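You operate a simulated robot arm through the tools that you are given. There is no shell and no other tool. Be economical: measure what you need, move in short steps, check, and stop when the job is done.

You are at the controls of a simulated robot arm. One attempt, no reset.

JOB
Zero the wheel tester on the steel wheel and put the wheel back.
Fine: turn the zero knob till the running tester reads 0.0 mm; then switch off and move the slide back before the wheel comes out.

Only the result counts: the job must be done as asked and must still hold three seconds after the hand-in. Knocking over, shifting, dropping, spilling or breaking anything else fails it.

ROBOT AND FRAMES
A 6-joint arm with a two-finger parallel gripper, fixed in place. Base frame: the origin is at the foot of the arm, x ahead of it, y to its left, z up; the work surface is at about z = 0. Units: m, degrees, N and s.
With the tool pointing down near the work surface it reaches from about 0.14 to 0.58 m from the base axis. Its first joint turns from -66.0 to 66.0 degrees. Payload 2.1 kg.
The tool frame sits at the grasp point between the pads (the TCP): z along the fingers, y along the line on which they close. The tips reach 0.03 m beyond it. The gripper opens to 0.094 m. The fingers are 0.028 m wide and 0.01 m thick; the gripper's body (0.05 by 0.096 m) begins 0.055 m behind the TCP.
Orientation is that of the tool frame in the base frame, as a unit quaternion [w, x, y, z]. With the fingers straight down and closing along the base's y, the tool's x points along the base's -x, its y along +y and its z along -z.

CONTROLS
- The arm moves only by the tool drive_tool. Its argument "motion" is a list that holds one entry, the list of rows, each a list of 7 numbers: the shift along the tool's x, y, z in units of 250 mm (1.0 is 250 mm), then the turn, a rotation vector about the tool's x, y, z in units of 90 degrees (1.0 is 90 degrees), then the closure in counts, from 0 (fully open) to 255 (shut). In form: [[[x, y, z, rx, ry, rz, gripper], ...]]. A call has 1 to 8 rows; each row is the pose to reach, as a shift and turn from the pose commanded when the call began, along the tool's axes at that moment. A call with a number of a shift or a turn outside -1 to 1 is refused whole. Rows are played at 5 a second. More than 0.05 m and 8.6 degrees between two rows, or a gripper value outside its range, and nothing of the call is played. A pose out of reach is approached as far as the arm can. The call stops where the force on the tool passes 90 N (or 10 N more than at its start, if that is more) or the arm is blocked; 0.2 s more then pass. The fingers move at their own pace (about 0.072 m/s each) and stop on an object; they squeeze with about 25 N. The grip force told is the motor's: it shows also when the fingers shut on nothing. Time passes only in rows, and 0.2 s behind the last, so rows that repeat a pose let the fingers close. The reply holds the time, the measured pose of the TCP, the force on the tool along the base axes, the opening and the grip force, in the units named above and with some noise.
- Cameras (640 x 400 px; columns grow to the right, rows downward): "scene" is fixed at [0.0844, -0.4005, 0.4973]; the picture's right is [0.50, -0.87, 0.00], its down [-0.47, -0.27, -0.84] and it looks along [0.73, 0.42, -0.54] (base axes); focal length 214 px, centre (320, 200). "wrist" rides on the gripper at [0.076, 0.014, -0.103] in the tool frame; the picture's right is [-0.18, 0.98, 0.00], its down [-0.75, -0.14, -0.64] and it looks along [-0.63, -0.12, 0.77] (tool axes); focal length 243 px, centre (320, 200). There is no depth. A picture from a camera that has moved, and an enlarged one, comes with that camera's place and axes in the base frame and with its lens. The place of the scene camera against the robot may be out by one fixed shift of up to 0.018 m in any direction.
- camera(camera): a new picture of that camera. It takes no simulated time.
- enlarge(camera, box): a new picture of the part [left, top, right, bottom] of that camera's present view, enlarged. It takes no simulated time.
- finish_job(): hands the job in; it is judged then, once.

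Work in short steps. Places have to be worked out from the pictures, the camera data and where the tool is seen: move nearer, look again, correct. Check each grasp and each placing, and mend what went wrong. You have 120 turns and 64 pictures in all, those below and enlarged ones among them. Open the gripper and draw the arm clear of the work before you hand the job in, unless the task says otherwise; then end with one line.

The tools are called by a JSON object that holds its "fn" and its "kwargs". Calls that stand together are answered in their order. drive_tool: Moves the arm, as the interface text tells. Its arguments: {"type":"object","properties":{"motion":{"type":"array"}},"required":["motion"]} The other tools are called the same way: camera (camera) takes a picture; enlarge (camera, box) takes an enlarged picture of a part of a camera's view; finish_job () hands the job in.

At the start:

```text
time_s: 0.0
tcp_pos: [0.3437, -0.0739, 0.3941]
ee_rot: [0.001, 0.0, 1.0, 0.0]
force: [0.2, 0.7, -0.5]
gripper_width: 0.0942
grip_force: 0.2
```

scene: 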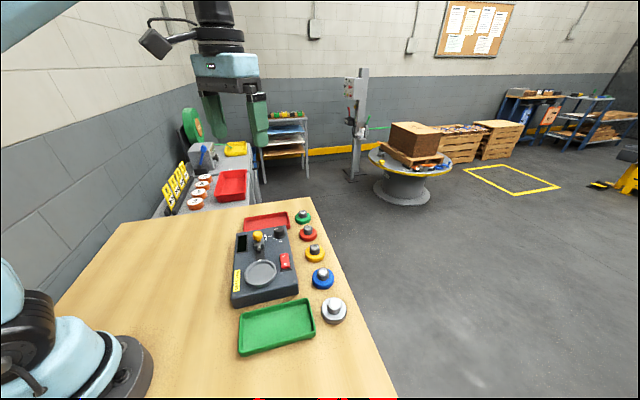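
wrist: 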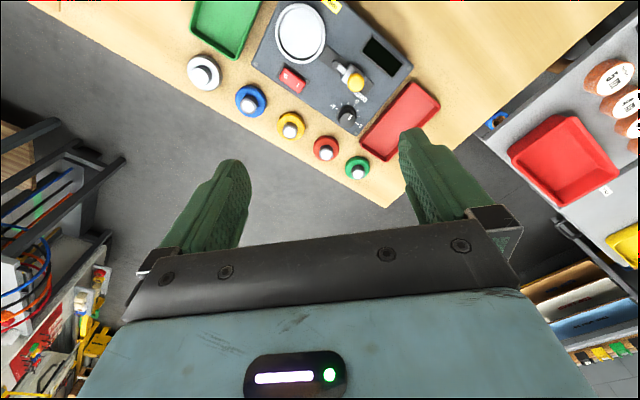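

I'll first look closer at the tester and the wheels.

{"fn": "enlarge", "kwargs": {"camera": "scene", "box": [220, 200, 360, 360]}}

{"fn": "enlarge", "kwargs": {"camera": "wrist", "box": [170, 0, 460, 200]}}

```text
2.50 times, centred on (290, 280) of scene
camera zoom: at [0.0844, -0.4005, 0.4973], right [0.5, -0.87, 0.0], down [-0.47, -0.27, -0.84], along [0.73, 0.42, -0.54], focal length 536 px, centre (395, 0)
```

zoom: 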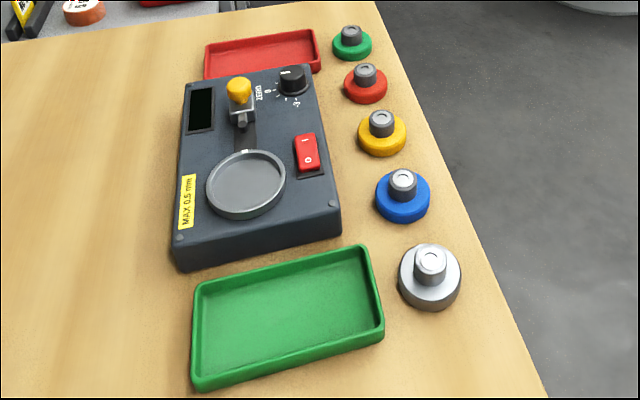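

```text
2.00 times, centred on (315, 100) of wrist
camera zoom: at [0.267, -0.0595, 0.4979], right [0.18, 0.98, 0.0], down [0.75, -0.14, 0.64], along [0.63, -0.12, -0.77], focal length 485 px, centre (330, 400)
```

zoom: 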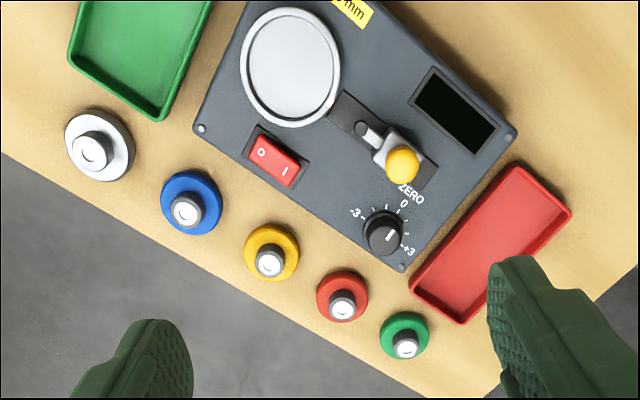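

The steel wheel looks to be near (0.33, -0.28) and the tester is turned about 45°. I move above the wheel and turn the tool 45° to match.

{"fn": "drive_tool", "kwargs": {"motion": [[[0.007, -0.117, 0.1, 0, 0, 0.071, 0], [0.014, -0.234, 0.2, 0, 0, 0.143, 0], [0.02, -0.351, 0.3, 0, 0, 0.214, 0], [0.027, -0.468, 0.4, 0, 0, 0.286, 0], [0.034, -0.586, 0.5, 0, 0, 0.357, 0], [0.041, -0.703, 0.6, 0, 0, 0.429, 0], [0.048, -0.82, 0.7, 0, 0, 0.5, 0], [0.048, -0.82, 0.7, 0, 0, 0.5, 0]]]}}

{"fn": "camera", "kwargs": {"camera": "wrist"}}

{"fn": "camera", "kwargs": {"camera": "scene"}}

```text
time_s: 1.8
tcp_pos: [0.329, -0.2791, 0.2189]
ee_rot: [0.0, 0.383, 0.924, 0.0]
force: [0.7, 0.6, 0.2]
gripper_width: 0.094
grip_force: 0.1
```

```text
59 pictures are left
camera wrist: at [0.2849, -0.215, 0.3226], right [0.83, 0.56, 0.0], down [0.43, -0.63, 0.64], along [0.36, -0.53, -0.77], focal length 243 px, centre (320, 200)
```

wrist: 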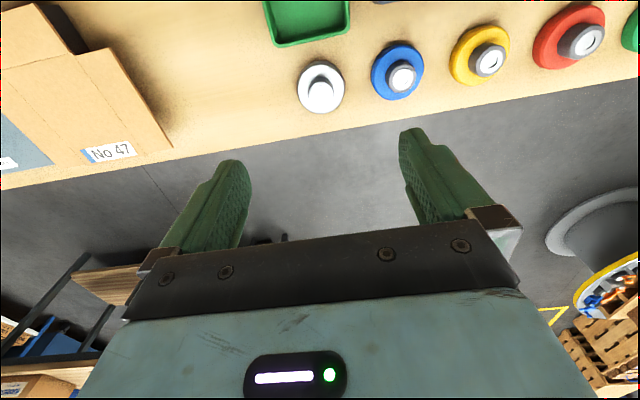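

```text
58 pictures are left
```

scene: 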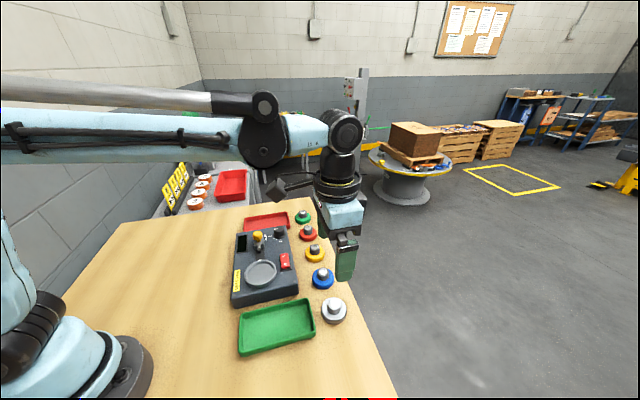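

Wheel hub reads about (0.330, -0.280, z 0.04) from both views. I lower to z = 0.10 and look again.

{"fn": "drive_tool", "kwargs": {"motion": [[[0, 0, 0.16, 0, 0, 0, 60], [0, 0, 0.32, 0, 0, 0, 60], [0, 0, 0.47, 0, 0, 0, 60], [0, 0, 0.47, 0, 0, 0, 60]]]}}

{"fn": "camera", "kwargs": {"camera": "wrist"}}

{"fn": "enlarge", "kwargs": {"camera": "scene", "box": [260, 220, 400, 340]}}

```text
time_s: 2.8
tcp_pos: [0.3326, -0.2798, 0.1011]
ee_rot: [0.0, 0.383, 0.924, 0.0]
force: [0.1, 0.0, 0.4]
gripper_width: 0.072
grip_force: 0.1
```

```text
57 pictures are left
camera wrist: at [0.2885, -0.2159, 0.206], right [0.82, 0.57, 0.0], down [0.43, -0.63, 0.64], along [0.36, -0.53, -0.77], focal length 243 px, centre (320, 200)
```

wrist: 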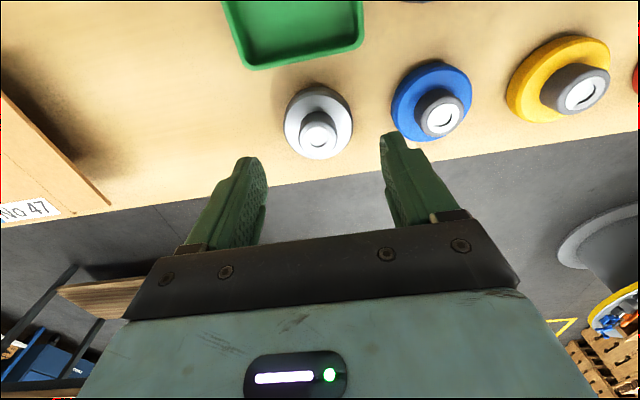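

```text
3.33 times, centred on (330, 280) of scene
camera zoom: at [0.0844, -0.4005, 0.4973], right [0.5, -0.87, 0.0], down [-0.47, -0.27, -0.84], along [0.73, 0.42, -0.54], focal length 715 px, centre (287, -67)
```

zoom: 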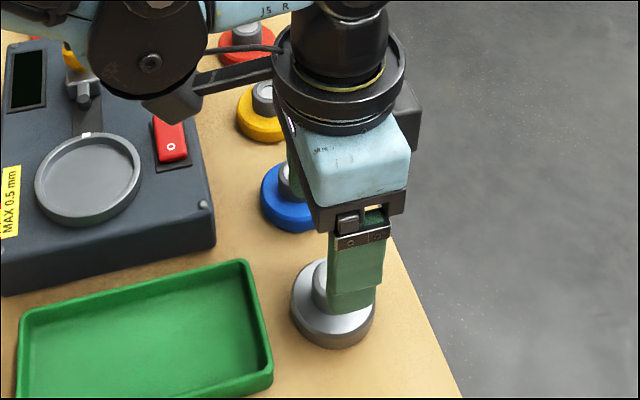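

Hub is at about (0.332, -0.281), top about 0.04. I lower around it and check.

{"fn": "drive_tool", "kwargs": {"motion": [[[0, 0, 0.08, 0, 0, 0, 60], [0, 0, 0.16, 0, 0, 0, 60], [0, 0, 0.17, 0, 0, 0, 60]]]}}

{"fn": "camera", "kwargs": {"camera": "wrist"}}

{"fn": "enlarge", "kwargs": {"camera": "scene", "box": [290, 270, 370, 340]}}

```text
time_s: 3.6
tcp_pos: [0.3314, -0.2784, 0.0597]
ee_rot: [0.0, 0.383, 0.924, 0.0]
force: [-0.7, 0.5, -0.6]
gripper_width: 0.072
grip_force: 0.0
```

```text
55 pictures are left
camera wrist: at [0.2875, -0.2149, 0.1644], right [0.82, 0.57, 0.0], down [0.43, -0.63, 0.64], along [0.36, -0.53, -0.77], focal length 243 px, centre (320, 200)
```

wrist: 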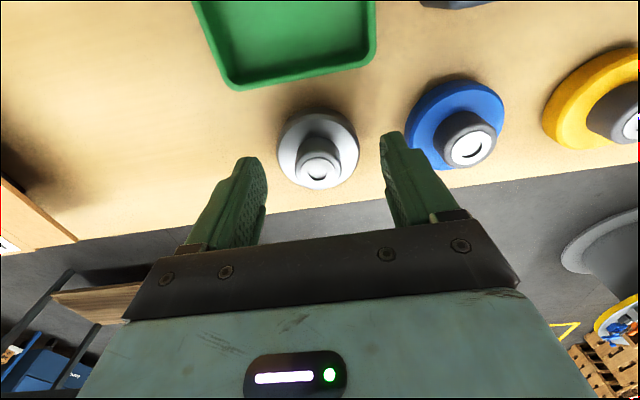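

```text
5.71 times, centred on (330, 305) of scene
camera zoom: at [0.0844, -0.4005, 0.4973], right [0.5, -0.87, 0.0], down [-0.47, -0.27, -0.84], along [0.73, 0.42, -0.54], focal length 1226 px, centre (263, -400)
```

zoom: 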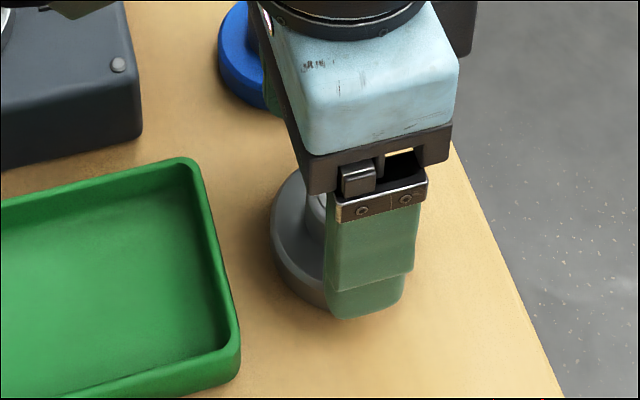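

The fingers straddle the hub well. I lower a few millimetres more and close on the hub.

{"fn": "drive_tool", "kwargs": {"motion": [[[-0.006, 0, 0.026, 0, 0, 0, 60], [-0.006, 0, 0.026, 0, 0, 0, 255], [-0.006, 0, 0.026, 0, 0, 0, 255], [-0.006, 0, 0.026, 0, 0, 0, 255], [-0.006, 0, 0.026, 0, 0, 0, 255]]]}}

{"fn": "camera", "kwargs": {"camera": "wrist"}}

```text
time_s: 4.8
tcp_pos: [0.3345, -0.2802, 0.0535]
ee_rot: [-0.001, 0.382, 0.924, -0.001]
force: [0.6, 0.2, -0.1]
gripper_width: 0.0291
grip_force: 24.6
```

```text
53 pictures are left
camera wrist: at [0.2893, -0.2159, 0.1575], right [0.82, 0.57, 0.0], down [0.43, -0.63, 0.64], along [0.36, -0.53, -0.77], focal length 243 px, centre (320, 200)
```

wrist: 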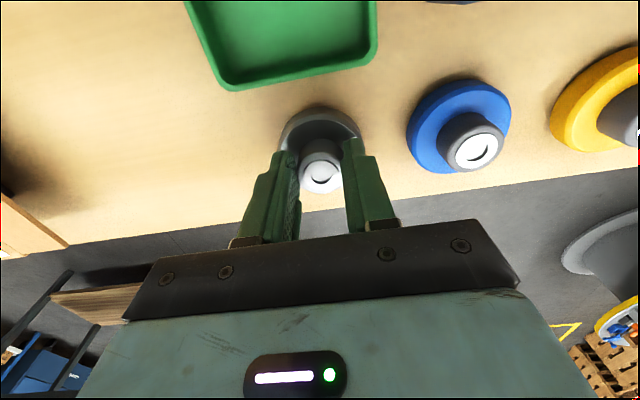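

Hub is gripped (29 mm). I lift 0.12 m and carry the wheel over the cup, at about (0.304, -0.098).

{"fn": "drive_tool", "kwargs": {"motion": [[[0, 0, -0.16, 0, 0, 0, 255], [0, 0, -0.32, 0, 0, 0, 255], [0, 0, -0.48, 0, 0, 0, 255], [0.149, 0.108, -0.48, 0, 0, 0, 255], [0.298, 0.216, -0.48, 0, 0, 0, 255], [0.448, 0.325, -0.48, 0, 0, 0, 255], [0.597, 0.433, -0.48, 0, 0, 0, 255], [0.597, 0.433, -0.48, 0, 0, 0, 255]]]}}

{"fn": "camera", "kwargs": {"camera": "wrist"}}

{"fn": "enlarge", "kwargs": {"camera": "scene", "box": [210, 190, 350, 330]}}

```text
time_s: 6.6
tcp_pos: [0.3035, -0.1012, 0.1775]
ee_rot: [0.0, 0.382, 0.924, 0.0]
force: [0.3, 0.2, -2.2]
gripper_width: 0.0289
grip_force: 25.2
```

```text
52 pictures are left
camera wrist: at [0.2595, -0.0366, 0.2801], right [0.83, 0.56, 0.0], down [0.43, -0.63, 0.64], along [0.36, -0.53, -0.77], focal length 243 px, centre (320, 200)
```

wrist: 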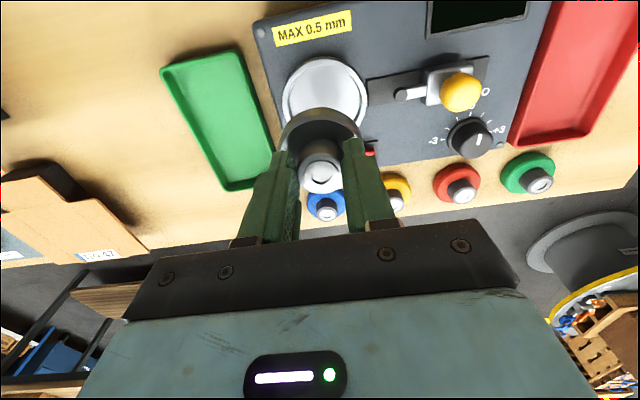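

```text
2.86 times, centred on (280, 260) of scene
camera zoom: at [0.0845, -0.4005, 0.4972], right [0.5, -0.87, 0.0], down [-0.47, -0.27, -0.84], along [0.73, 0.42, -0.54], focal length 613 px, centre (434, 29)
```

zoom: 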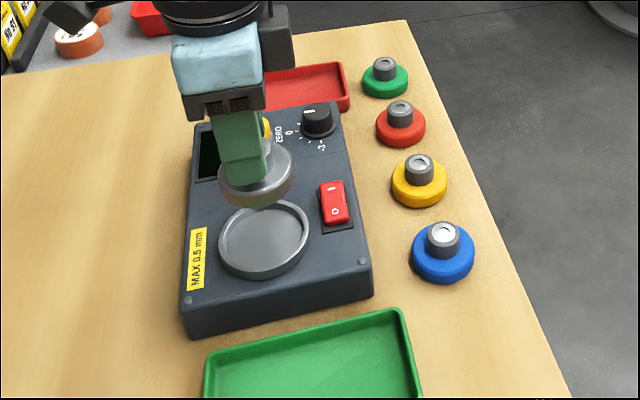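

The cup rim shows around the wheel, slightly right and up of it. I enlarge to centre more exactly.

{"fn": "enlarge", "kwargs": {"camera": "wrist", "box": [240, 40, 400, 140]}}

```text
4.00 times, centred on (320, 90) of wrist
camera zoom: at [0.2595, -0.0366, 0.2801], right [0.83, 0.56, 0.0], down [0.43, -0.63, 0.64], along [0.36, -0.53, -0.77], focal length 970 px, centre (320, 640)
```

zoom: 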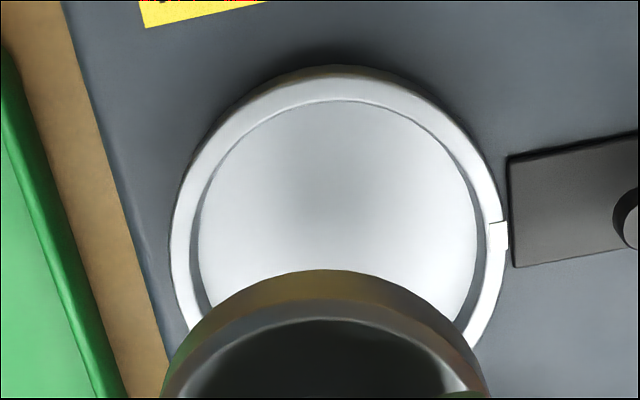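

Cup centre sits about +3 mm x and +4 mm y (tool axes) from the wheel axis. I correct and lower 5 cm.

{"fn": "drive_tool", "kwargs": {"motion": [[[0.012, 0.017, 0.07, 0, 0, 0, 255], [0.012, 0.017, 0.14, 0, 0, 0, 255], [0.012, 0.017, 0.2, 0, 0, 0, 255], [0.012, 0.017, 0.2, 0, 0, 0, 255]]]}}

{"fn": "enlarge", "kwargs": {"camera": "wrist", "box": [240, 80, 400, 180]}}

{"fn": "enlarge", "kwargs": {"camera": "scene", "box": [220, 220, 320, 310]}}

```text
time_s: 7.6
tcp_pos: [0.307, -0.0933, 0.1254]
ee_rot: [0.0, 0.382, 0.924, -0.001]
force: [-0.5, -0.8, -3.7]
gripper_width: 0.0294
grip_force: 25.2
```

```text
4.00 times, centred on (320, 130) of wrist
camera zoom: at [0.2609, -0.03, 0.2284], right [0.82, 0.57, 0.0], down [0.43, -0.63, 0.64], along [0.36, -0.53, -0.77], focal length 970 px, centre (320, 480)
```

zoom: 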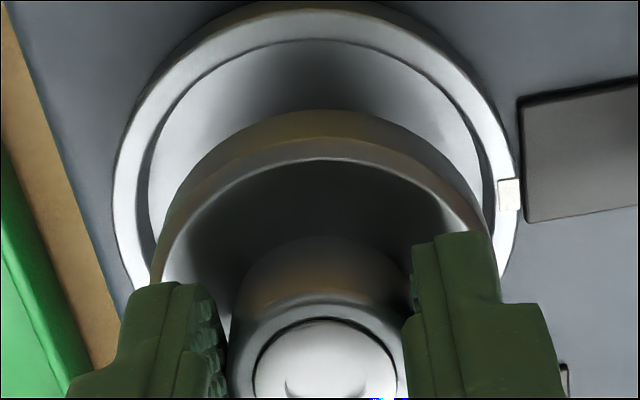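

```text
4.44 times, centred on (270, 265) of scene
camera zoom: at [0.0845, -0.4005, 0.4973], right [0.5, -0.87, 0.0], down [-0.47, -0.27, -0.84], along [0.73, 0.42, -0.54], focal length 953 px, centre (542, -89)
```

zoom: 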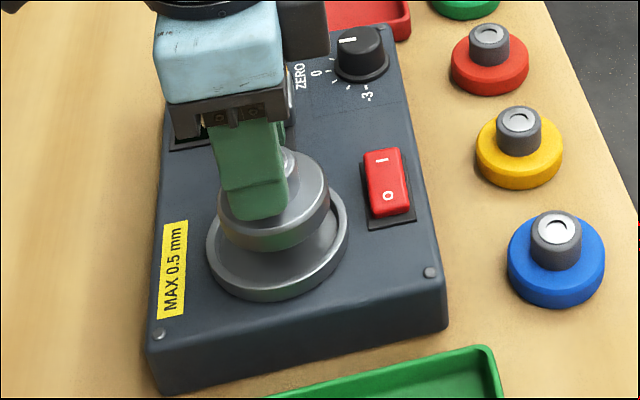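

Wheel is close to concentric with the cup. I nudge y by -0.8 mm, lower 13 mm and look again.

{"fn": "drive_tool", "kwargs": {"motion": [[[0, -0.003, 0.026, 0, 0, 0, 255], [0, -0.003, 0.052, 0, 0, 0, 255], [0, -0.003, 0.052, 0, 0, 0, 255]]]}}

{"fn": "enlarge", "kwargs": {"camera": "wrist", "box": [240, 80, 400, 180]}}

{"fn": "enlarge", "kwargs": {"camera": "scene", "box": [230, 235, 310, 295]}}

```text
time_s: 8.4
tcp_pos: [0.3036, -0.0938, 0.1103]
ee_rot: [0.0, 0.383, 0.924, 0.0]
force: [-0.3, -0.2, -2.7]
gripper_width: 0.0291
grip_force: 25.3
```

```text
4.00 times, centred on (320, 130) of wrist
camera zoom: at [0.2596, -0.0293, 0.2147], right [0.82, 0.57, 0.0], down [0.43, -0.63, 0.64], along [0.36, -0.53, -0.77], focal length 970 px, centre (320, 480)
```

zoom: 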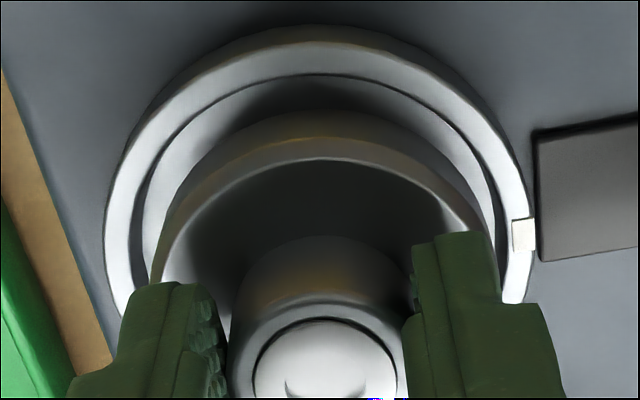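

```text
6.67 times, centred on (270, 265) of scene
camera zoom: at [0.0845, -0.4005, 0.4973], right [0.5, -0.87, 0.0], down [-0.47, -0.27, -0.84], along [0.73, 0.42, -0.54], focal length 1430 px, centre (653, -233)
```

zoom: 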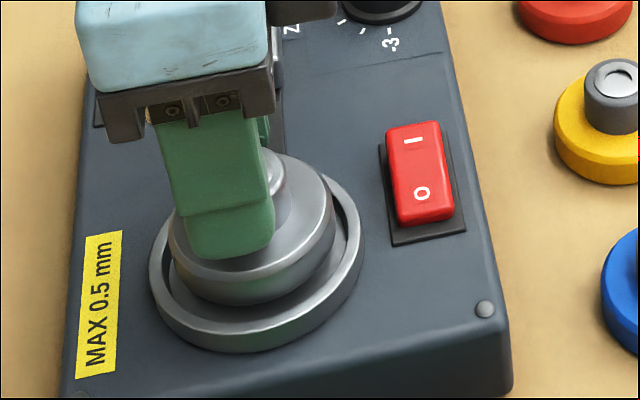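

By the scene view the wheel should go about 2 mm along tool -x. I correct that and lower 5 mm.

{"fn": "drive_tool", "kwargs": {"motion": [[[-0.008, -0.002, 0, 0, 0, 0, 255], [-0.008, -0.002, 0.02, 0, 0, 0, 255], [-0.008, -0.002, 0.02, 0, 0, 0, 255]]]}}

{"fn": "enlarge", "kwargs": {"camera": "wrist", "box": [240, 80, 400, 180]}}

{"fn": "enlarge", "kwargs": {"camera": "scene", "box": [230, 235, 310, 295]}}

```text
time_s: 9.2
tcp_pos: [0.3039, -0.0949, 0.105]
ee_rot: [0.0, 0.383, 0.924, 0.0]
force: [0.0, 1.0, 0.7]
gripper_width: 0.0292
grip_force: 24.8
```

```text
4.00 times, centred on (320, 130) of wrist
camera zoom: at [0.26, -0.0313, 0.2085], right [0.82, 0.57, 0.0], down [0.43, -0.63, 0.64], along [0.36, -0.53, -0.77], focal length 970 px, centre (320, 480)
```

zoom: 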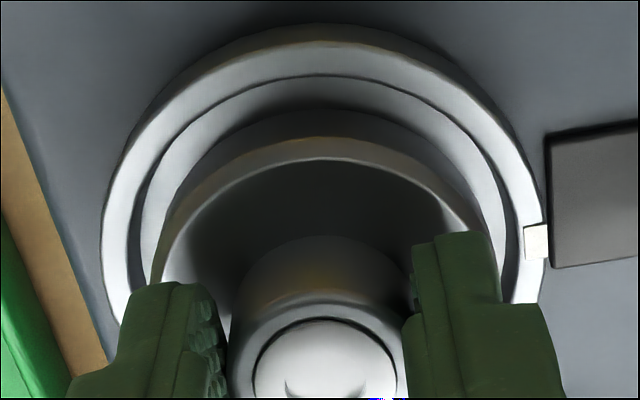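

```text
6.67 times, centred on (270, 265) of scene
camera zoom: at [0.0844, -0.4005, 0.4973], right [0.5, -0.87, 0.0], down [-0.47, -0.27, -0.84], along [0.73, 0.42, -0.54], focal length 1430 px, centre (653, -233)
```

zoom: 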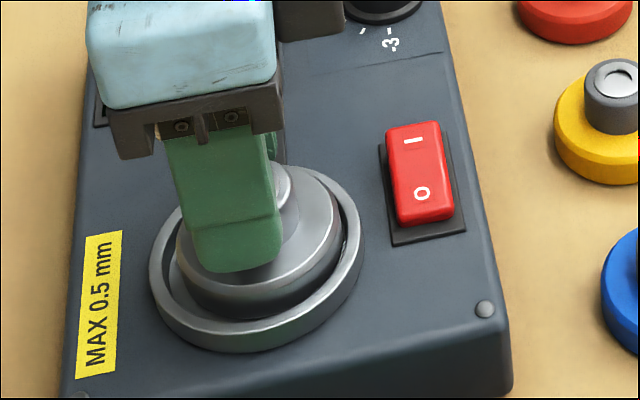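

Concentric within a millimetre in both views. I lower in 2 mm steps watching force.

{"fn": "drive_tool", "kwargs": {"motion": [[[0.002, 0, 0.008, 0, 0, 0, 255], [0.002, 0, 0.008, 0, 0, 0, 255]]]}}

{"fn": "drive_tool", "kwargs": {"motion": [[[0, 0, 0.006, 0, 0, 0, 255], [0, 0, 0.006, 0, 0, 0, 255]]]}}

```text
time_s: 9.8
tcp_pos: [0.3055, -0.096, 0.1032]
ee_rot: [0.0, 0.383, 0.924, -0.001]
force: [-4.2, -5.8, 15.8]
gripper_width: 0.0295
grip_force: 25.6
```

```text
time_s: 10.4
tcp_pos: [0.306, -0.0944, 0.1018]
ee_rot: [0.0, 0.383, 0.924, 0.0]
force: [-2.4, -4.9, 12.4]
gripper_width: 0.0292
grip_force: 25.4
```

Contact with ~15 N up and a ~6 N side push along -u; I check the picture.

{"fn": "enlarge", "kwargs": {"camera": "wrist", "box": [240, 80, 400, 180]}}

{"fn": "enlarge", "kwargs": {"camera": "scene", "box": [230, 235, 310, 295]}}

```text
4.00 times, centred on (320, 130) of wrist
camera zoom: at [0.2602, -0.0306, 0.2045], right [0.82, 0.57, 0.0], down [0.43, -0.63, 0.64], along [0.36, -0.53, -0.77], focal length 970 px, centre (320, 480)
```

zoom: 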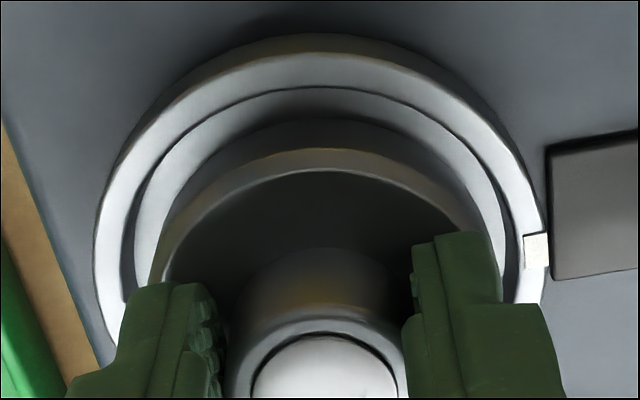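

```text
6.67 times, centred on (270, 265) of scene
camera zoom: at [0.0844, -0.4005, 0.4973], right [0.5, -0.87, 0.0], down [-0.47, -0.27, -0.84], along [0.73, 0.42, -0.54], focal length 1430 px, centre (653, -233)
```

zoom: 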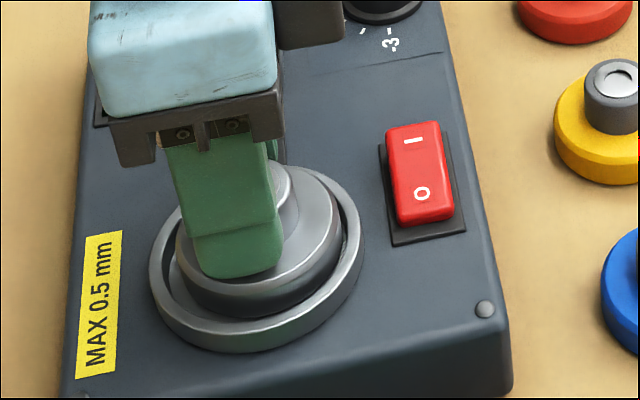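

The wheel already rests on the cup floor (fingers only slid along the hub). I release and rise straight up.

{"fn": "drive_tool", "kwargs": {"motion": [[[0, 0, -0.004, 0, 0, 0, 130], [0, 0, -0.004, 0, 0, 0, 130], [0, 0, -0.15, 0, 0, 0, 130], [0, 0, -0.3, 0, 0, 0, 130], [0.12, 0, -0.45, 0, 0, 0, 130], [0.3, 0, -0.5, 0, 0, 0, 130], [0.3, 0, -0.5, 0, 0, 0, 130]]]}}

{"fn": "camera", "kwargs": {"camera": "wrist"}}

{"fn": "enlarge", "kwargs": {"camera": "scene", "box": [220, 210, 320, 310]}}

```text
time_s: 12.0
tcp_pos: [0.2473, -0.0406, 0.2245]
ee_rot: [0.001, 0.383, 0.924, 0.001]
force: [-0.2, 0.2, 0.2]
gripper_width: 0.046
grip_force: 0.0
```

```text
41 pictures are left
camera wrist: at [0.2032, 0.023, 0.329], right [0.83, 0.56, 0.0], down [0.43, -0.63, 0.64], along [0.36, -0.53, -0.77], focal length 243 px, centre (320, 200)
```

wrist: 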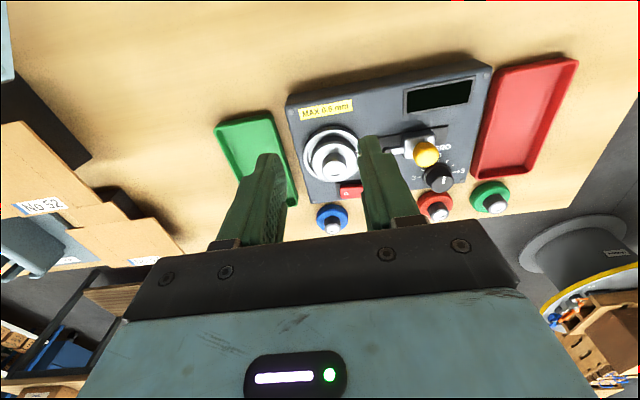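

```text
4.00 times, centred on (270, 260) of scene
camera zoom: at [0.0844, -0.4005, 0.4973], right [0.5, -0.87, 0.0], down [-0.47, -0.27, -0.84], along [0.73, 0.42, -0.54], focal length 858 px, centre (520, -40)
```

zoom: 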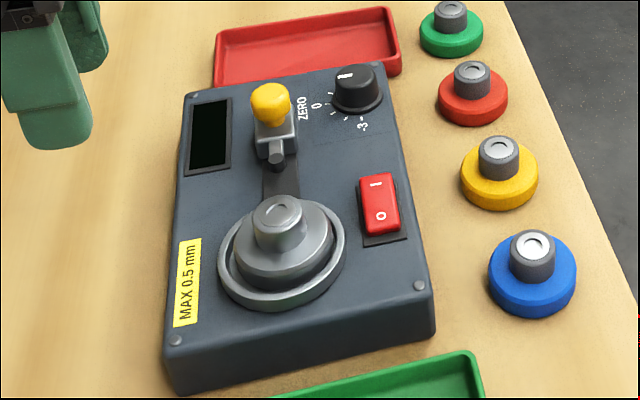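

Wheel sits flat in the cup. Next the slide: the yellow ball is near (0.378, -0.023, z≈0.085). I move above it with open fingers and look.

{"fn": "drive_tool", "kwargs": {"motion": [[[-0.101, 0.137, 0, 0, 0, 0, 60], [-0.202, 0.274, 0.05, 0, 0, 0, 60], [-0.303, 0.41, 0.1, 0, 0, 0, 60], [-0.303, 0.41, 0.2, 0, 0, 0, 60], [-0.303, 0.41, 0.2, 0, 0, 0, 60], [-0.303, 0.41, 0.2, 0, 0, 0, 60]]]}}

{"fn": "camera", "kwargs": {"camera": "wrist"}}

{"fn": "enlarge", "kwargs": {"camera": "scene", "box": [220, 190, 320, 290]}}

```text
time_s: 13.4
tcp_pos: [0.3765, -0.0222, 0.1735]
ee_rot: [0.0, 0.383, 0.924, 0.0]
force: [-0.5, -0.4, 1.0]
gripper_width: 0.0716
grip_force: 0.1
```

```text
39 pictures are left
camera wrist: at [0.3321, 0.0417, 0.2786], right [0.82, 0.57, 0.0], down [0.43, -0.63, 0.64], along [0.36, -0.53, -0.77], focal length 243 px, centre (320, 200)
```

wrist: 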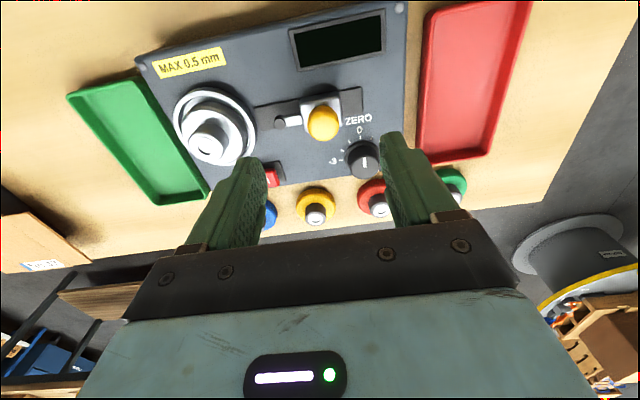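

```text
4.00 times, centred on (270, 240) of scene
camera zoom: at [0.0845, -0.4005, 0.4973], right [0.5, -0.87, 0.0], down [-0.47, -0.27, -0.84], along [0.73, 0.42, -0.54], focal length 858 px, centre (520, 40)
```

zoom: 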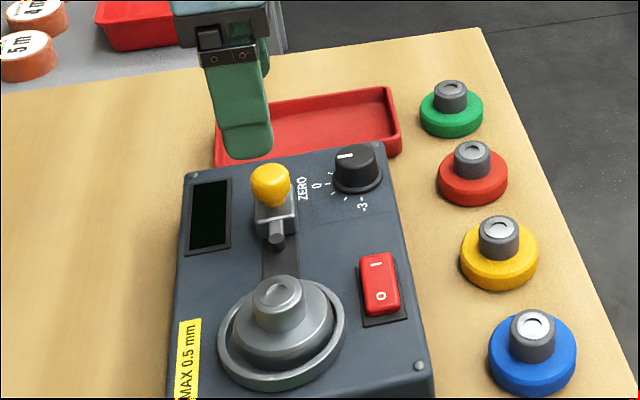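

Ball is nearly below the TCP (+2 mm along y). I descend so the tips sit around the ball and then check.

{"fn": "drive_tool", "kwargs": {"motion": [[[0, 0.008, 0.1, 0, 0, 0, 60], [0, 0.008, 0.2, 0, 0, 0, 60], [0, 0.008, 0.28, 0, 0, 0, 60], [0, 0.008, 0.28, 0, 0, 0, 60]]]}}

{"fn": "camera", "kwargs": {"camera": "wrist"}}

{"fn": "enlarge", "kwargs": {"camera": "scene", "box": [230, 210, 310, 260]}}

```text
time_s: 14.4
tcp_pos: [0.379, -0.0221, 0.1062]
ee_rot: [0.0, 0.382, 0.924, 0.0]
force: [0.0, -0.1, -0.5]
gripper_width: 0.0721
grip_force: 0.1
```

```text
37 pictures are left
camera wrist: at [0.3348, 0.0424, 0.2106], right [0.82, 0.57, 0.0], down [0.43, -0.63, 0.64], along [0.36, -0.53, -0.77], focal length 243 px, centre (320, 200)
```

wrist: 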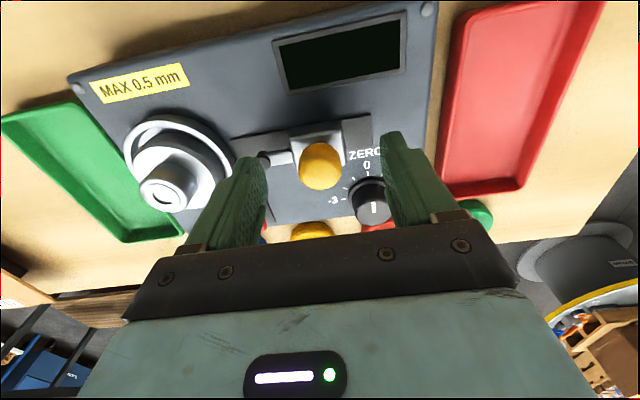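

```text
8.00 times, centred on (270, 235) of scene
camera zoom: at [0.0844, -0.4005, 0.4973], right [0.5, -0.87, 0.0], down [-0.47, -0.27, -0.84], along [0.73, 0.42, -0.54], focal length 1716 px, centre (720, -80)
```

zoom: 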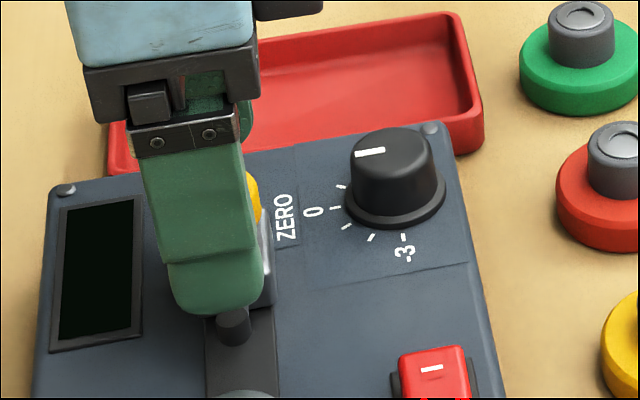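

Ball is centred between the fingers, tips above the rod. I close on it.

{"fn": "drive_tool", "kwargs": {"motion": [[[0, 0, 0.01, 0, 0, 0, 255], [0, 0, 0.01, 0, 0, 0, 255], [0, 0, 0.01, 0, 0, 0, 255], [0, 0, 0.01, 0, 0, 0, 255]]]}}

{"fn": "enlarge", "kwargs": {"camera": "wrist", "box": [100, 0, 480, 240]}}

```text
time_s: 15.4
tcp_pos: [0.3802, -0.0216, 0.1034]
ee_rot: [-0.001, 0.383, 0.924, -0.001]
force: [-5.9, -5.0, 3.6]
gripper_width: 0.0251
grip_force: 45.0
```

```text
1.67 times, centred on (290, 120) of wrist
camera zoom: at [0.3348, 0.0424, 0.2077], right [0.83, 0.56, 0.0], down [0.43, -0.63, 0.64], along [0.36, -0.53, -0.77], focal length 404 px, centre (370, 333)
```

zoom: 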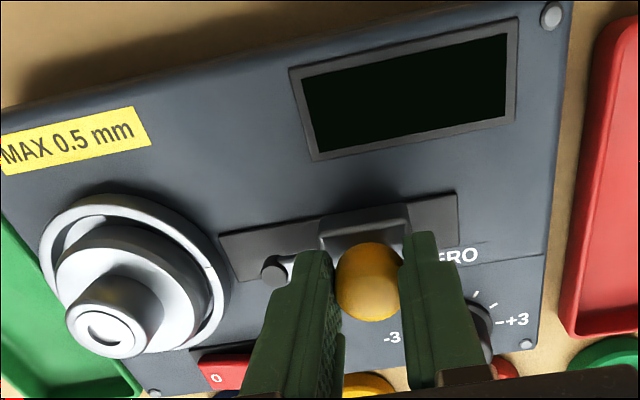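

Ball gripped. I slide toward the wheel (tool -y) 20 mm in small rows, then check force.

{"fn": "drive_tool", "kwargs": {"motion": [[[0, -0.016, 0.01, 0, 0, 0, 255], [0, -0.032, 0.01, 0, 0, 0, 255], [0, -0.048, 0.01, 0, 0, 0, 255], [0, -0.064, 0.01, 0, 0, 0, 255], [0, -0.08, 0.01, 0, 0, 0, 255], [0, -0.08, 0.01, 0, 0, 0, 255]]]}}

{"fn": "enlarge", "kwargs": {"camera": "wrist", "box": [100, 0, 480, 240]}}

```text
time_s: 16.8
tcp_pos: [0.3652, -0.0354, 0.1007]
ee_rot: [0.0, 0.382, 0.924, 0.0]
force: [-5.2, 5.4, 0.1]
gripper_width: 0.0253
grip_force: 44.7
```

```text
1.67 times, centred on (290, 120) of wrist
camera zoom: at [0.3212, 0.0284, 0.2051], right [0.82, 0.57, 0.0], down [0.43, -0.63, 0.64], along [0.36, -0.53, -0.77], focal length 404 px, centre (370, 333)
```

zoom: 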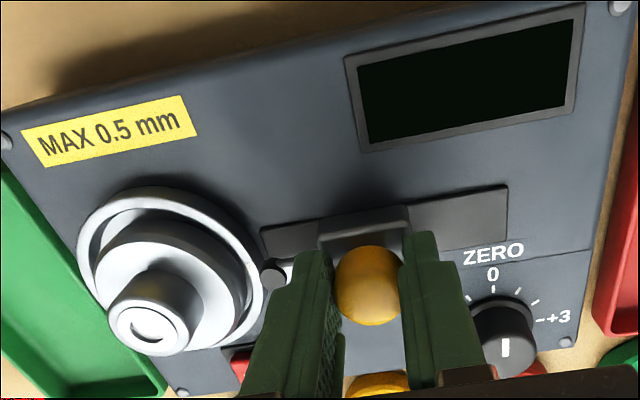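

The slide follows. Rod tip is at the cup rim slot; I continue 8 mm.

{"fn": "drive_tool", "kwargs": {"motion": [[[0, -0.012, 0, 0, 0, 0, 255], [0, -0.022, 0, 0, 0, 0, 255], [0, -0.032, 0, 0, 0, 0, 255], [0, -0.032, 0, 0, 0, 0, 255]]]}}

{"fn": "enlarge", "kwargs": {"camera": "wrist", "box": [160, 80, 400, 230]}}

```text
time_s: 17.8
tcp_pos: [0.3607, -0.0402, 0.1005]
ee_rot: [0.001, 0.382, 0.924, 0.0]
force: [2.4, -5.2, 6.8]
gripper_width: 0.025
grip_force: 44.9
```

```text
2.67 times, centred on (280, 155) of wrist
camera zoom: at [0.3154, 0.0229, 0.2051], right [0.83, 0.56, 0.0], down [0.43, -0.63, 0.64], along [0.36, -0.53, -0.77], focal length 647 px, centre (427, 320)
```

zoom: 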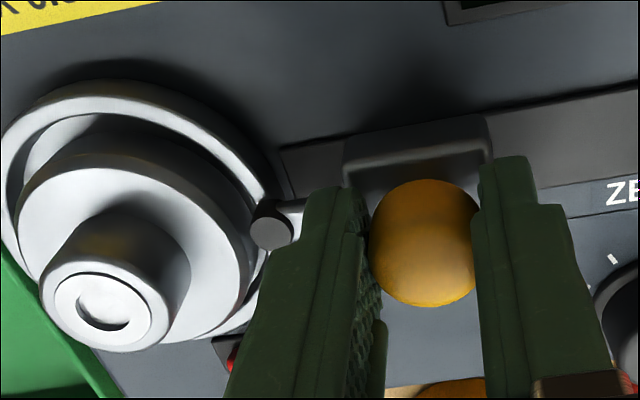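

Feeler is about to touch the wheel rim. I advance 4 mm more in 1 mm rows.

{"fn": "drive_tool", "kwargs": {"motion": [[[0, -0.004, 0, 0, 0, 0, 255], [0, -0.008, 0, 0, 0, 0, 255], [0, -0.012, 0, 0, 0, 0, 255], [0, -0.016, 0, 0, 0, 0, 255], [0, -0.016, 0, 0, 0, 0, 255]]]}}

{"fn": "enlarge", "kwargs": {"camera": "wrist", "box": [160, 80, 400, 230]}}

```text
time_s: 19.0
tcp_pos: [0.358, -0.0436, 0.1003]
ee_rot: [0.002, 0.382, 0.924, 0.002]
force: [20.2, 2.4, -25.4]
gripper_width: 0.0254
grip_force: 45.2
```

```text
2.67 times, centred on (280, 155) of wrist
camera zoom: at [0.3124, 0.0205, 0.2042], right [0.82, 0.57, 0.0], down [0.43, -0.63, 0.64], along [0.37, -0.53, -0.77], focal length 647 px, centre (427, 320)
```

zoom: 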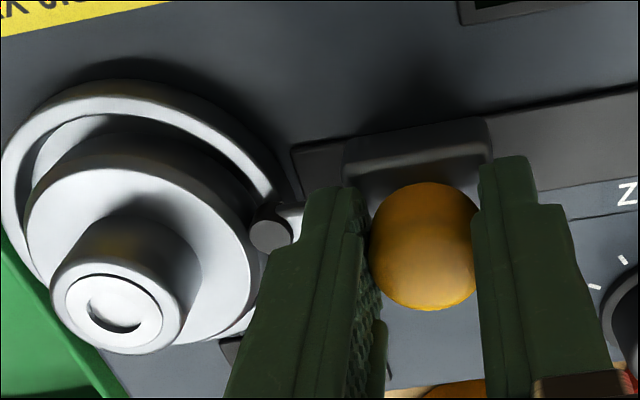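

Force rises to ~16 N along the slide: contact. I release the ball and look whether the feeler touches the wheel.

{"fn": "drive_tool", "kwargs": {"motion": [[[0, 0, 0, 0, 0, 0, 110], [0, 0, 0, 0, 0, 0, 110], [0, 0, -0.15, 0, 0, 0, 110], [0, 0, -0.3, 0, 0, 0, 110], [0, 0, -0.3, 0, 0, 0, 110]]]}}

{"fn": "enlarge", "kwargs": {"camera": "wrist", "box": [160, 30, 400, 180]}}

{"fn": "enlarge", "kwargs": {"camera": "scene", "box": [230, 220, 310, 290]}}

```text
time_s: 20.2
tcp_pos: [0.3579, -0.0446, 0.1788]
ee_rot: [0.0, 0.383, 0.924, 0.0]
force: [-0.2, 0.4, 0.1]
gripper_width: 0.0536
grip_force: 0.0
```

```text
2.67 times, centred on (280, 105) of wrist
camera zoom: at [0.3129, 0.0192, 0.2824], right [0.82, 0.57, 0.0], down [0.43, -0.63, 0.64], along [0.36, -0.53, -0.77], focal length 647 px, centre (427, 453)
```

zoom: 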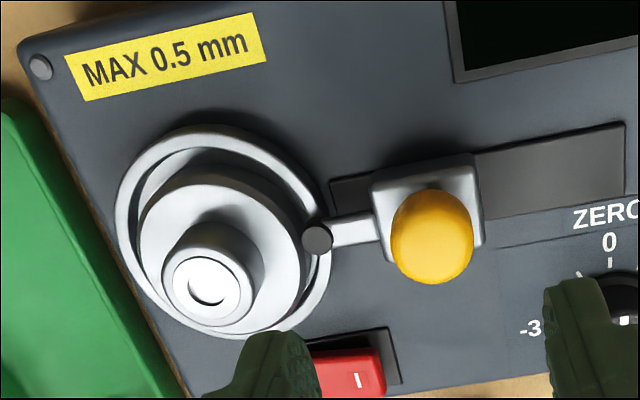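

```text
5.71 times, centred on (270, 255) of scene
camera zoom: at [0.0844, -0.4005, 0.4973], right [0.5, -0.87, 0.0], down [-0.47, -0.27, -0.84], along [0.73, 0.42, -0.54], focal length 1226 px, centre (606, -114)
```

zoom: 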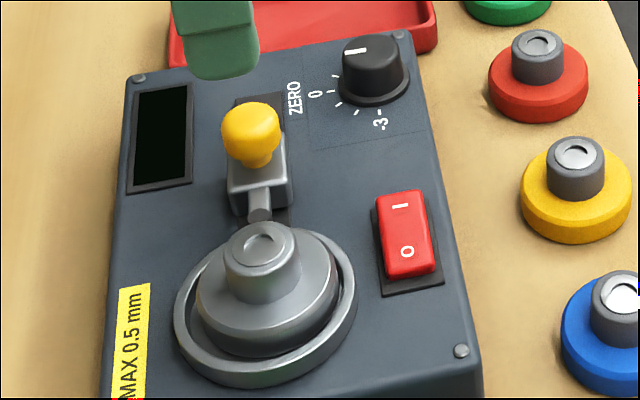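

The feeler appears to touch the rim. Next I move over the switch's "I" side with fingers shut and view it closely.

{"fn": "drive_tool", "kwargs": {"motion": [[[-0.08, -0.05, 0, 0, 0, 0, 255], [-0.16, -0.1, 0, 0, 0, 0, 255], [-0.237, -0.146, 0, 0, 0, 0, 255], [-0.237, -0.146, 0.1, 0, 0, 0, 255], [-0.237, -0.146, 0.18, 0, 0, 0, 255], [-0.237, -0.146, 0.18, 0, 0, 0, 255]]]}}

{"fn": "enlarge", "kwargs": {"camera": "wrist", "box": [200, 60, 440, 210]}}

{"fn": "enlarge", "kwargs": {"camera": "scene", "box": [250, 220, 330, 280]}}

```text
time_s: 21.6
tcp_pos: [0.3743, -0.1113, 0.1284]
ee_rot: [0.0, 0.383, 0.924, 0.0]
force: [-0.9, -0.4, 0.5]
gripper_width: 0.0
grip_force: 25.3
```

```text
2.67 times, centred on (320, 135) of wrist
camera zoom: at [0.33, -0.0468, 0.2339], right [0.82, 0.57, 0.0], down [0.43, -0.63, 0.64], along [0.36, -0.53, -0.77], focal length 647 px, centre (320, 373)
```

zoom: 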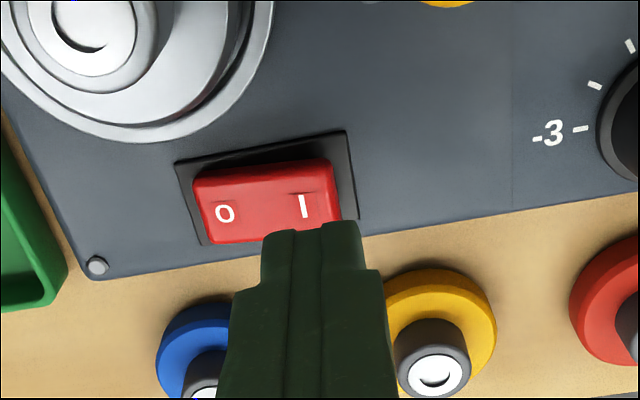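

```text
6.67 times, centred on (290, 250) of scene
camera zoom: at [0.0844, -0.4005, 0.4973], right [0.5, -0.87, 0.0], down [-0.47, -0.27, -0.84], along [0.73, 0.42, -0.54], focal length 1430 px, centre (520, -133)
```

zoom: 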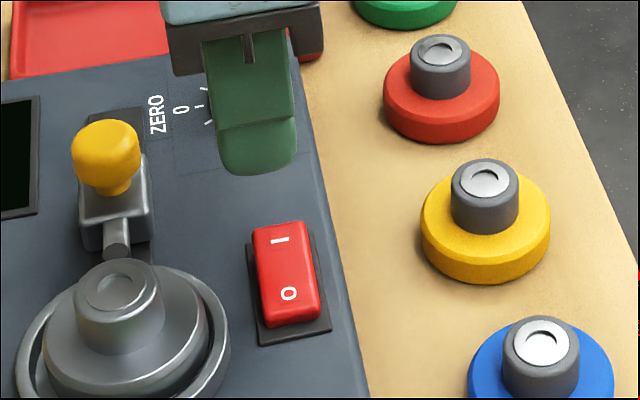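

The I mark lies ~5 mm back along -y and ~3 mm along -x from the TCP. I shift and lower to just above it.

{"fn": "drive_tool", "kwargs": {"motion": [[[-0.01, -0.012, 0.04, 0, 0, 0, 255], [-0.01, -0.012, 0.08, 0, 0, 0, 255], [-0.01, -0.012, 0.116, 0, 0, 0, 255], [-0.01, -0.012, 0.116, 0, 0, 0, 255]]]}}

{"fn": "enlarge", "kwargs": {"camera": "wrist", "box": [200, 80, 440, 230]}}

{"fn": "enlarge", "kwargs": {"camera": "scene", "box": [250, 220, 330, 280]}}

```text
time_s: 22.6
tcp_pos: [0.3724, -0.1154, 0.1018]
ee_rot: [0.0, 0.383, 0.924, 0.001]
force: [-0.7, 0.9, 0.4]
gripper_width: 0.0001
grip_force: 24.7
```

```text
2.67 times, centred on (320, 155) of wrist
camera zoom: at [0.3282, -0.0515, 0.206], right [0.82, 0.57, 0.0], down [0.43, -0.63, 0.64], along [0.36, -0.53, -0.77], focal length 647 px, centre (320, 320)
```

zoom: 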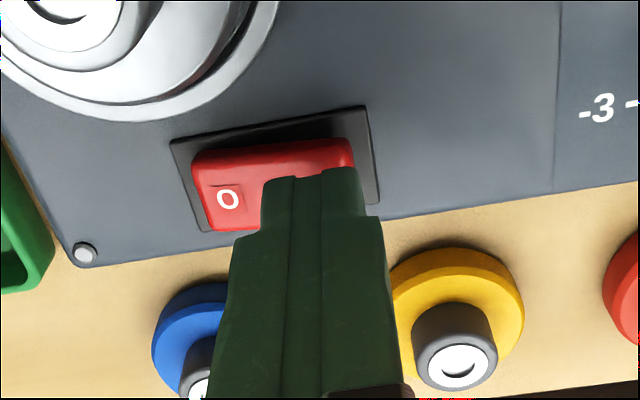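

```text
6.67 times, centred on (290, 250) of scene
camera zoom: at [0.0844, -0.4005, 0.4973], right [0.5, -0.87, 0.0], down [-0.47, -0.27, -0.84], along [0.73, 0.42, -0.54], focal length 1430 px, centre (520, -133)
```

zoom: 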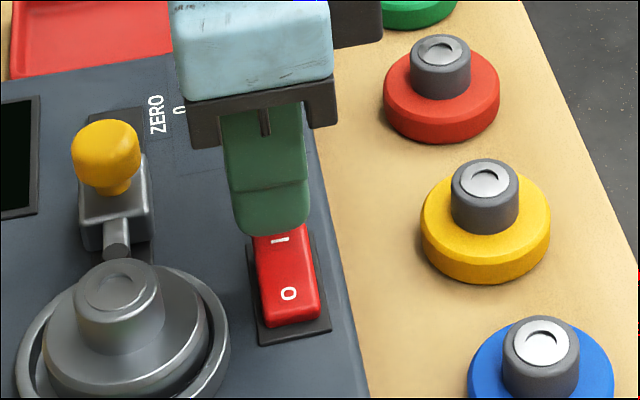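

Well placed over I. I lower gently until force is felt.

{"fn": "drive_tool", "kwargs": {"motion": [[[0, 0, 0.008, 0, 0, 0, 255], [0, 0, 0.016, 0, 0, 0, 255], [0, 0, 0.024, 0, 0, 0, 255]]]}}

{"fn": "drive_tool", "kwargs": {"motion": [[[0, 0, 0.006, 0, 0, 0, 255], [0, 0, 0.012, 0, 0, 0, 255]]]}}

```text
time_s: 23.4
tcp_pos: [0.373, -0.1164, 0.097]
ee_rot: [-0.001, 0.383, 0.924, 0.0]
force: [-0.9, 0.7, 0.0]
gripper_width: 0.0001
grip_force: 24.9
```

```text
time_s: 24.0
tcp_pos: [0.3723, -0.1152, 0.0928]
ee_rot: [0.0, 0.383, 0.924, 0.001]
force: [0.3, -0.2, -0.7]
gripper_width: 0.0001
grip_force: 24.7
```

No contact yet; continuing down.

{"fn": "drive_tool", "kwargs": {"motion": [[[0, 0, 0.006, 0, 0, 0, 255], [0, 0, 0.012, 0, 0, 0, 255]]]}}

{"fn": "drive_tool", "kwargs": {"motion": [[[0, 0, 0.006, 0, 0, 0, 255], [0, 0, 0.012, 0, 0, 0, 255]]]}}

```text
time_s: 24.6
tcp_pos: [0.3718, -0.1163, 0.0898]
ee_rot: [0.0, 0.383, 0.924, 0.0]
force: [-0.2, 0.1, -0.3]
gripper_width: 0.0
grip_force: 25.1
```

```text
time_s: 25.2
tcp_pos: [0.3723, -0.1156, 0.0873]
ee_rot: [0.0, 0.382, 0.924, 0.0]
force: [-0.3, 1.8, 21.4]
gripper_width: 0.0
grip_force: 24.6
```

Contact with 21 N; I look at switch and display.

{"fn": "camera", "kwargs": {"camera": "scene"}}

{"fn": "enlarge", "kwargs": {"camera": "scene", "box": [220, 220, 310, 290]}}

```text
25 pictures are left
```

scene: 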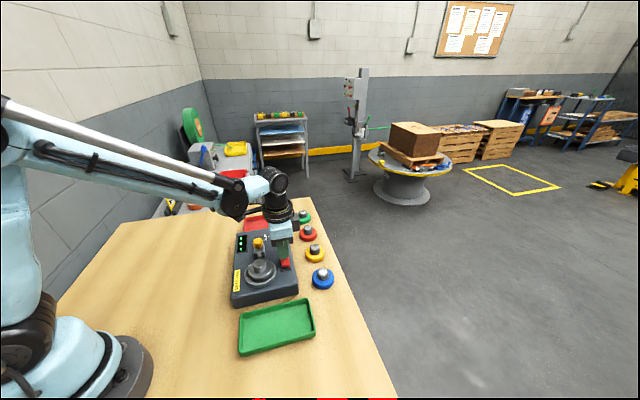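

```text
5.71 times, centred on (265, 255) of scene
camera zoom: at [0.0844, -0.4005, 0.4973], right [0.5, -0.87, 0.0], down [-0.47, -0.27, -0.84], along [0.73, 0.42, -0.54], focal length 1226 px, centre (634, -114)
```

zoom: 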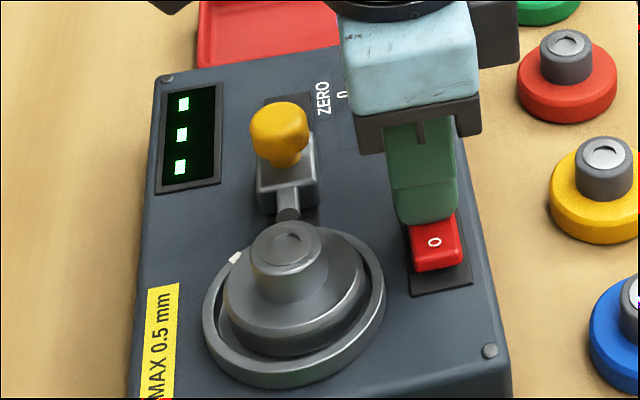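

Tester runs, display shows "- - -" and the rim mark turns. I rise and move over to the knob, then read again.

{"fn": "drive_tool", "kwargs": {"motion": [[[0, 0, -0.12, 0, 0, 0, 255], [0, 0, -0.28, 0, 0, 0, 255], [0.006, 0.136, -0.28, 0, 0, 0, 60], [0.012, 0.272, -0.28, 0, 0, 0, 60], [0.018, 0.408, -0.28, 0, 0, 0, 60], [0.018, 0.408, -0.28, 0, 0, 0, 60], [0.018, 0.408, -0.28, 0, 0, 0, 60]]]}}

{"fn": "camera", "kwargs": {"camera": "wrist"}}

```text
time_s: 26.8
tcp_pos: [0.441, -0.0399, 0.1577]
ee_rot: [-0.001, 0.383, 0.924, 0.0]
force: [-0.5, -0.2, 0.5]
gripper_width: 0.072
grip_force: 0.1
```

```text
23 pictures are left
camera wrist: at [0.3956, 0.0238, 0.2611], right [0.82, 0.57, 0.0], down [0.43, -0.63, 0.64], along [0.36, -0.53, -0.77], focal length 243 px, centre (320, 200)
```

wrist: 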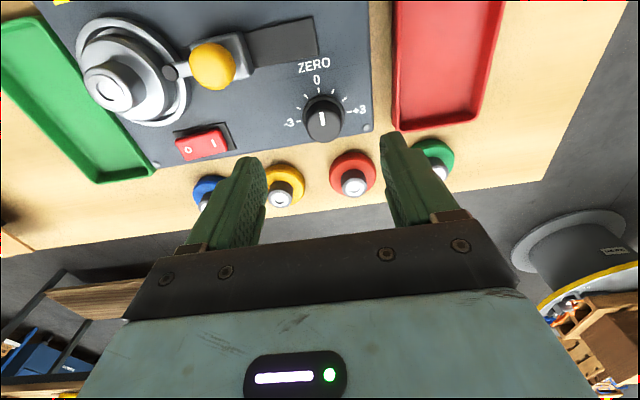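

I read the display in the scene view.

{"fn": "enlarge", "kwargs": {"camera": "scene", "box": [230, 220, 310, 290]}}

```text
5.71 times, centred on (270, 255) of scene
camera zoom: at [0.0845, -0.4005, 0.4973], right [0.5, -0.87, 0.0], down [-0.47, -0.27, -0.84], along [0.73, 0.42, -0.54], focal length 1226 px, centre (606, -114)
```

zoom: 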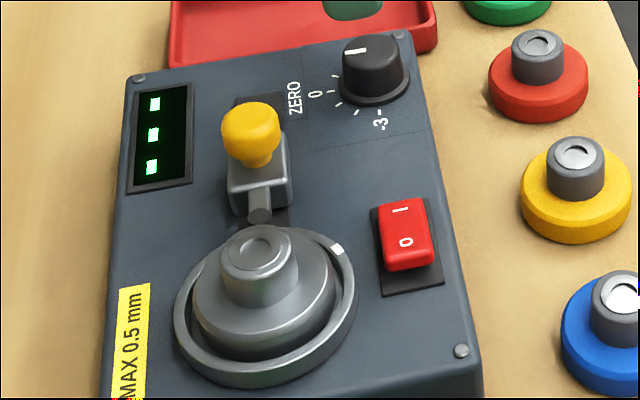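

Still "- - -"; maybe it needs time. I wait while lowering over the knob, then read again.

{"fn": "drive_tool", "kwargs": {"motion": [[[0.016, 0, 0.05, 0, 0, 0, 60], [0.016, 0, 0.1, 0, 0, 0, 60], [0.016, 0, 0.12, 0, 0, 0, 60], [0.016, 0, 0.12, 0, 0, 0, 60], [0.016, 0, 0.12, 0, 0, 0, 60], [0.016, 0, 0.12, 0, 0, 0, 60], [0.016, 0, 0.12, 0, 0, 0, 60], [0.016, 0, 0.12, 0, 0, 0, 60]]]}}

{"fn": "enlarge", "kwargs": {"camera": "wrist", "box": [60, 0, 420, 220]}}

{"fn": "enlarge", "kwargs": {"camera": "scene", "box": [230, 220, 310, 290]}}

```text
time_s: 28.6
tcp_pos: [0.4381, -0.0353, 0.1282]
ee_rot: [0.0, 0.383, 0.924, -0.001]
force: [0.3, 0.0, -1.0]
gripper_width: 0.0718
grip_force: 0.0
```

```text
1.78 times, centred on (240, 110) of wrist
camera zoom: at [0.3939, 0.0269, 0.2316], right [0.82, 0.57, 0.0], down [0.43, -0.63, 0.64], along [0.36, -0.53, -0.77], focal length 431 px, centre (462, 360)
```

zoom: 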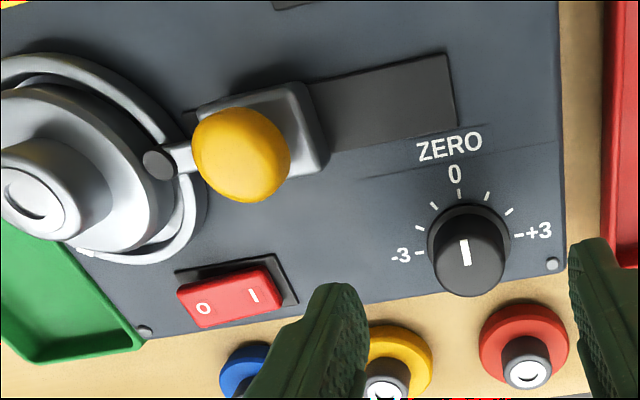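

```text
5.71 times, centred on (270, 255) of scene
camera zoom: at [0.0844, -0.4005, 0.4973], right [0.5, -0.87, 0.0], down [-0.47, -0.27, -0.84], along [0.73, 0.42, -0.54], focal length 1226 px, centre (606, -114)
```

zoom: 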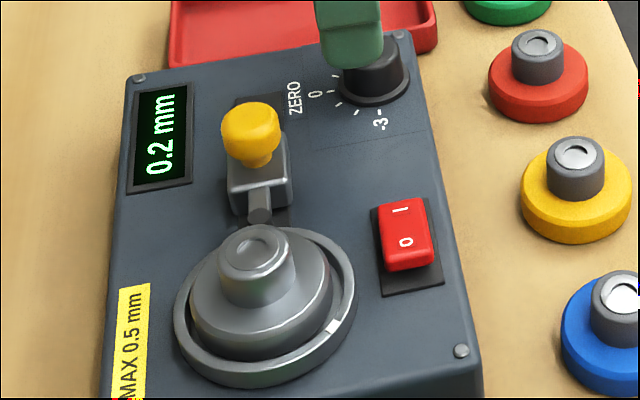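

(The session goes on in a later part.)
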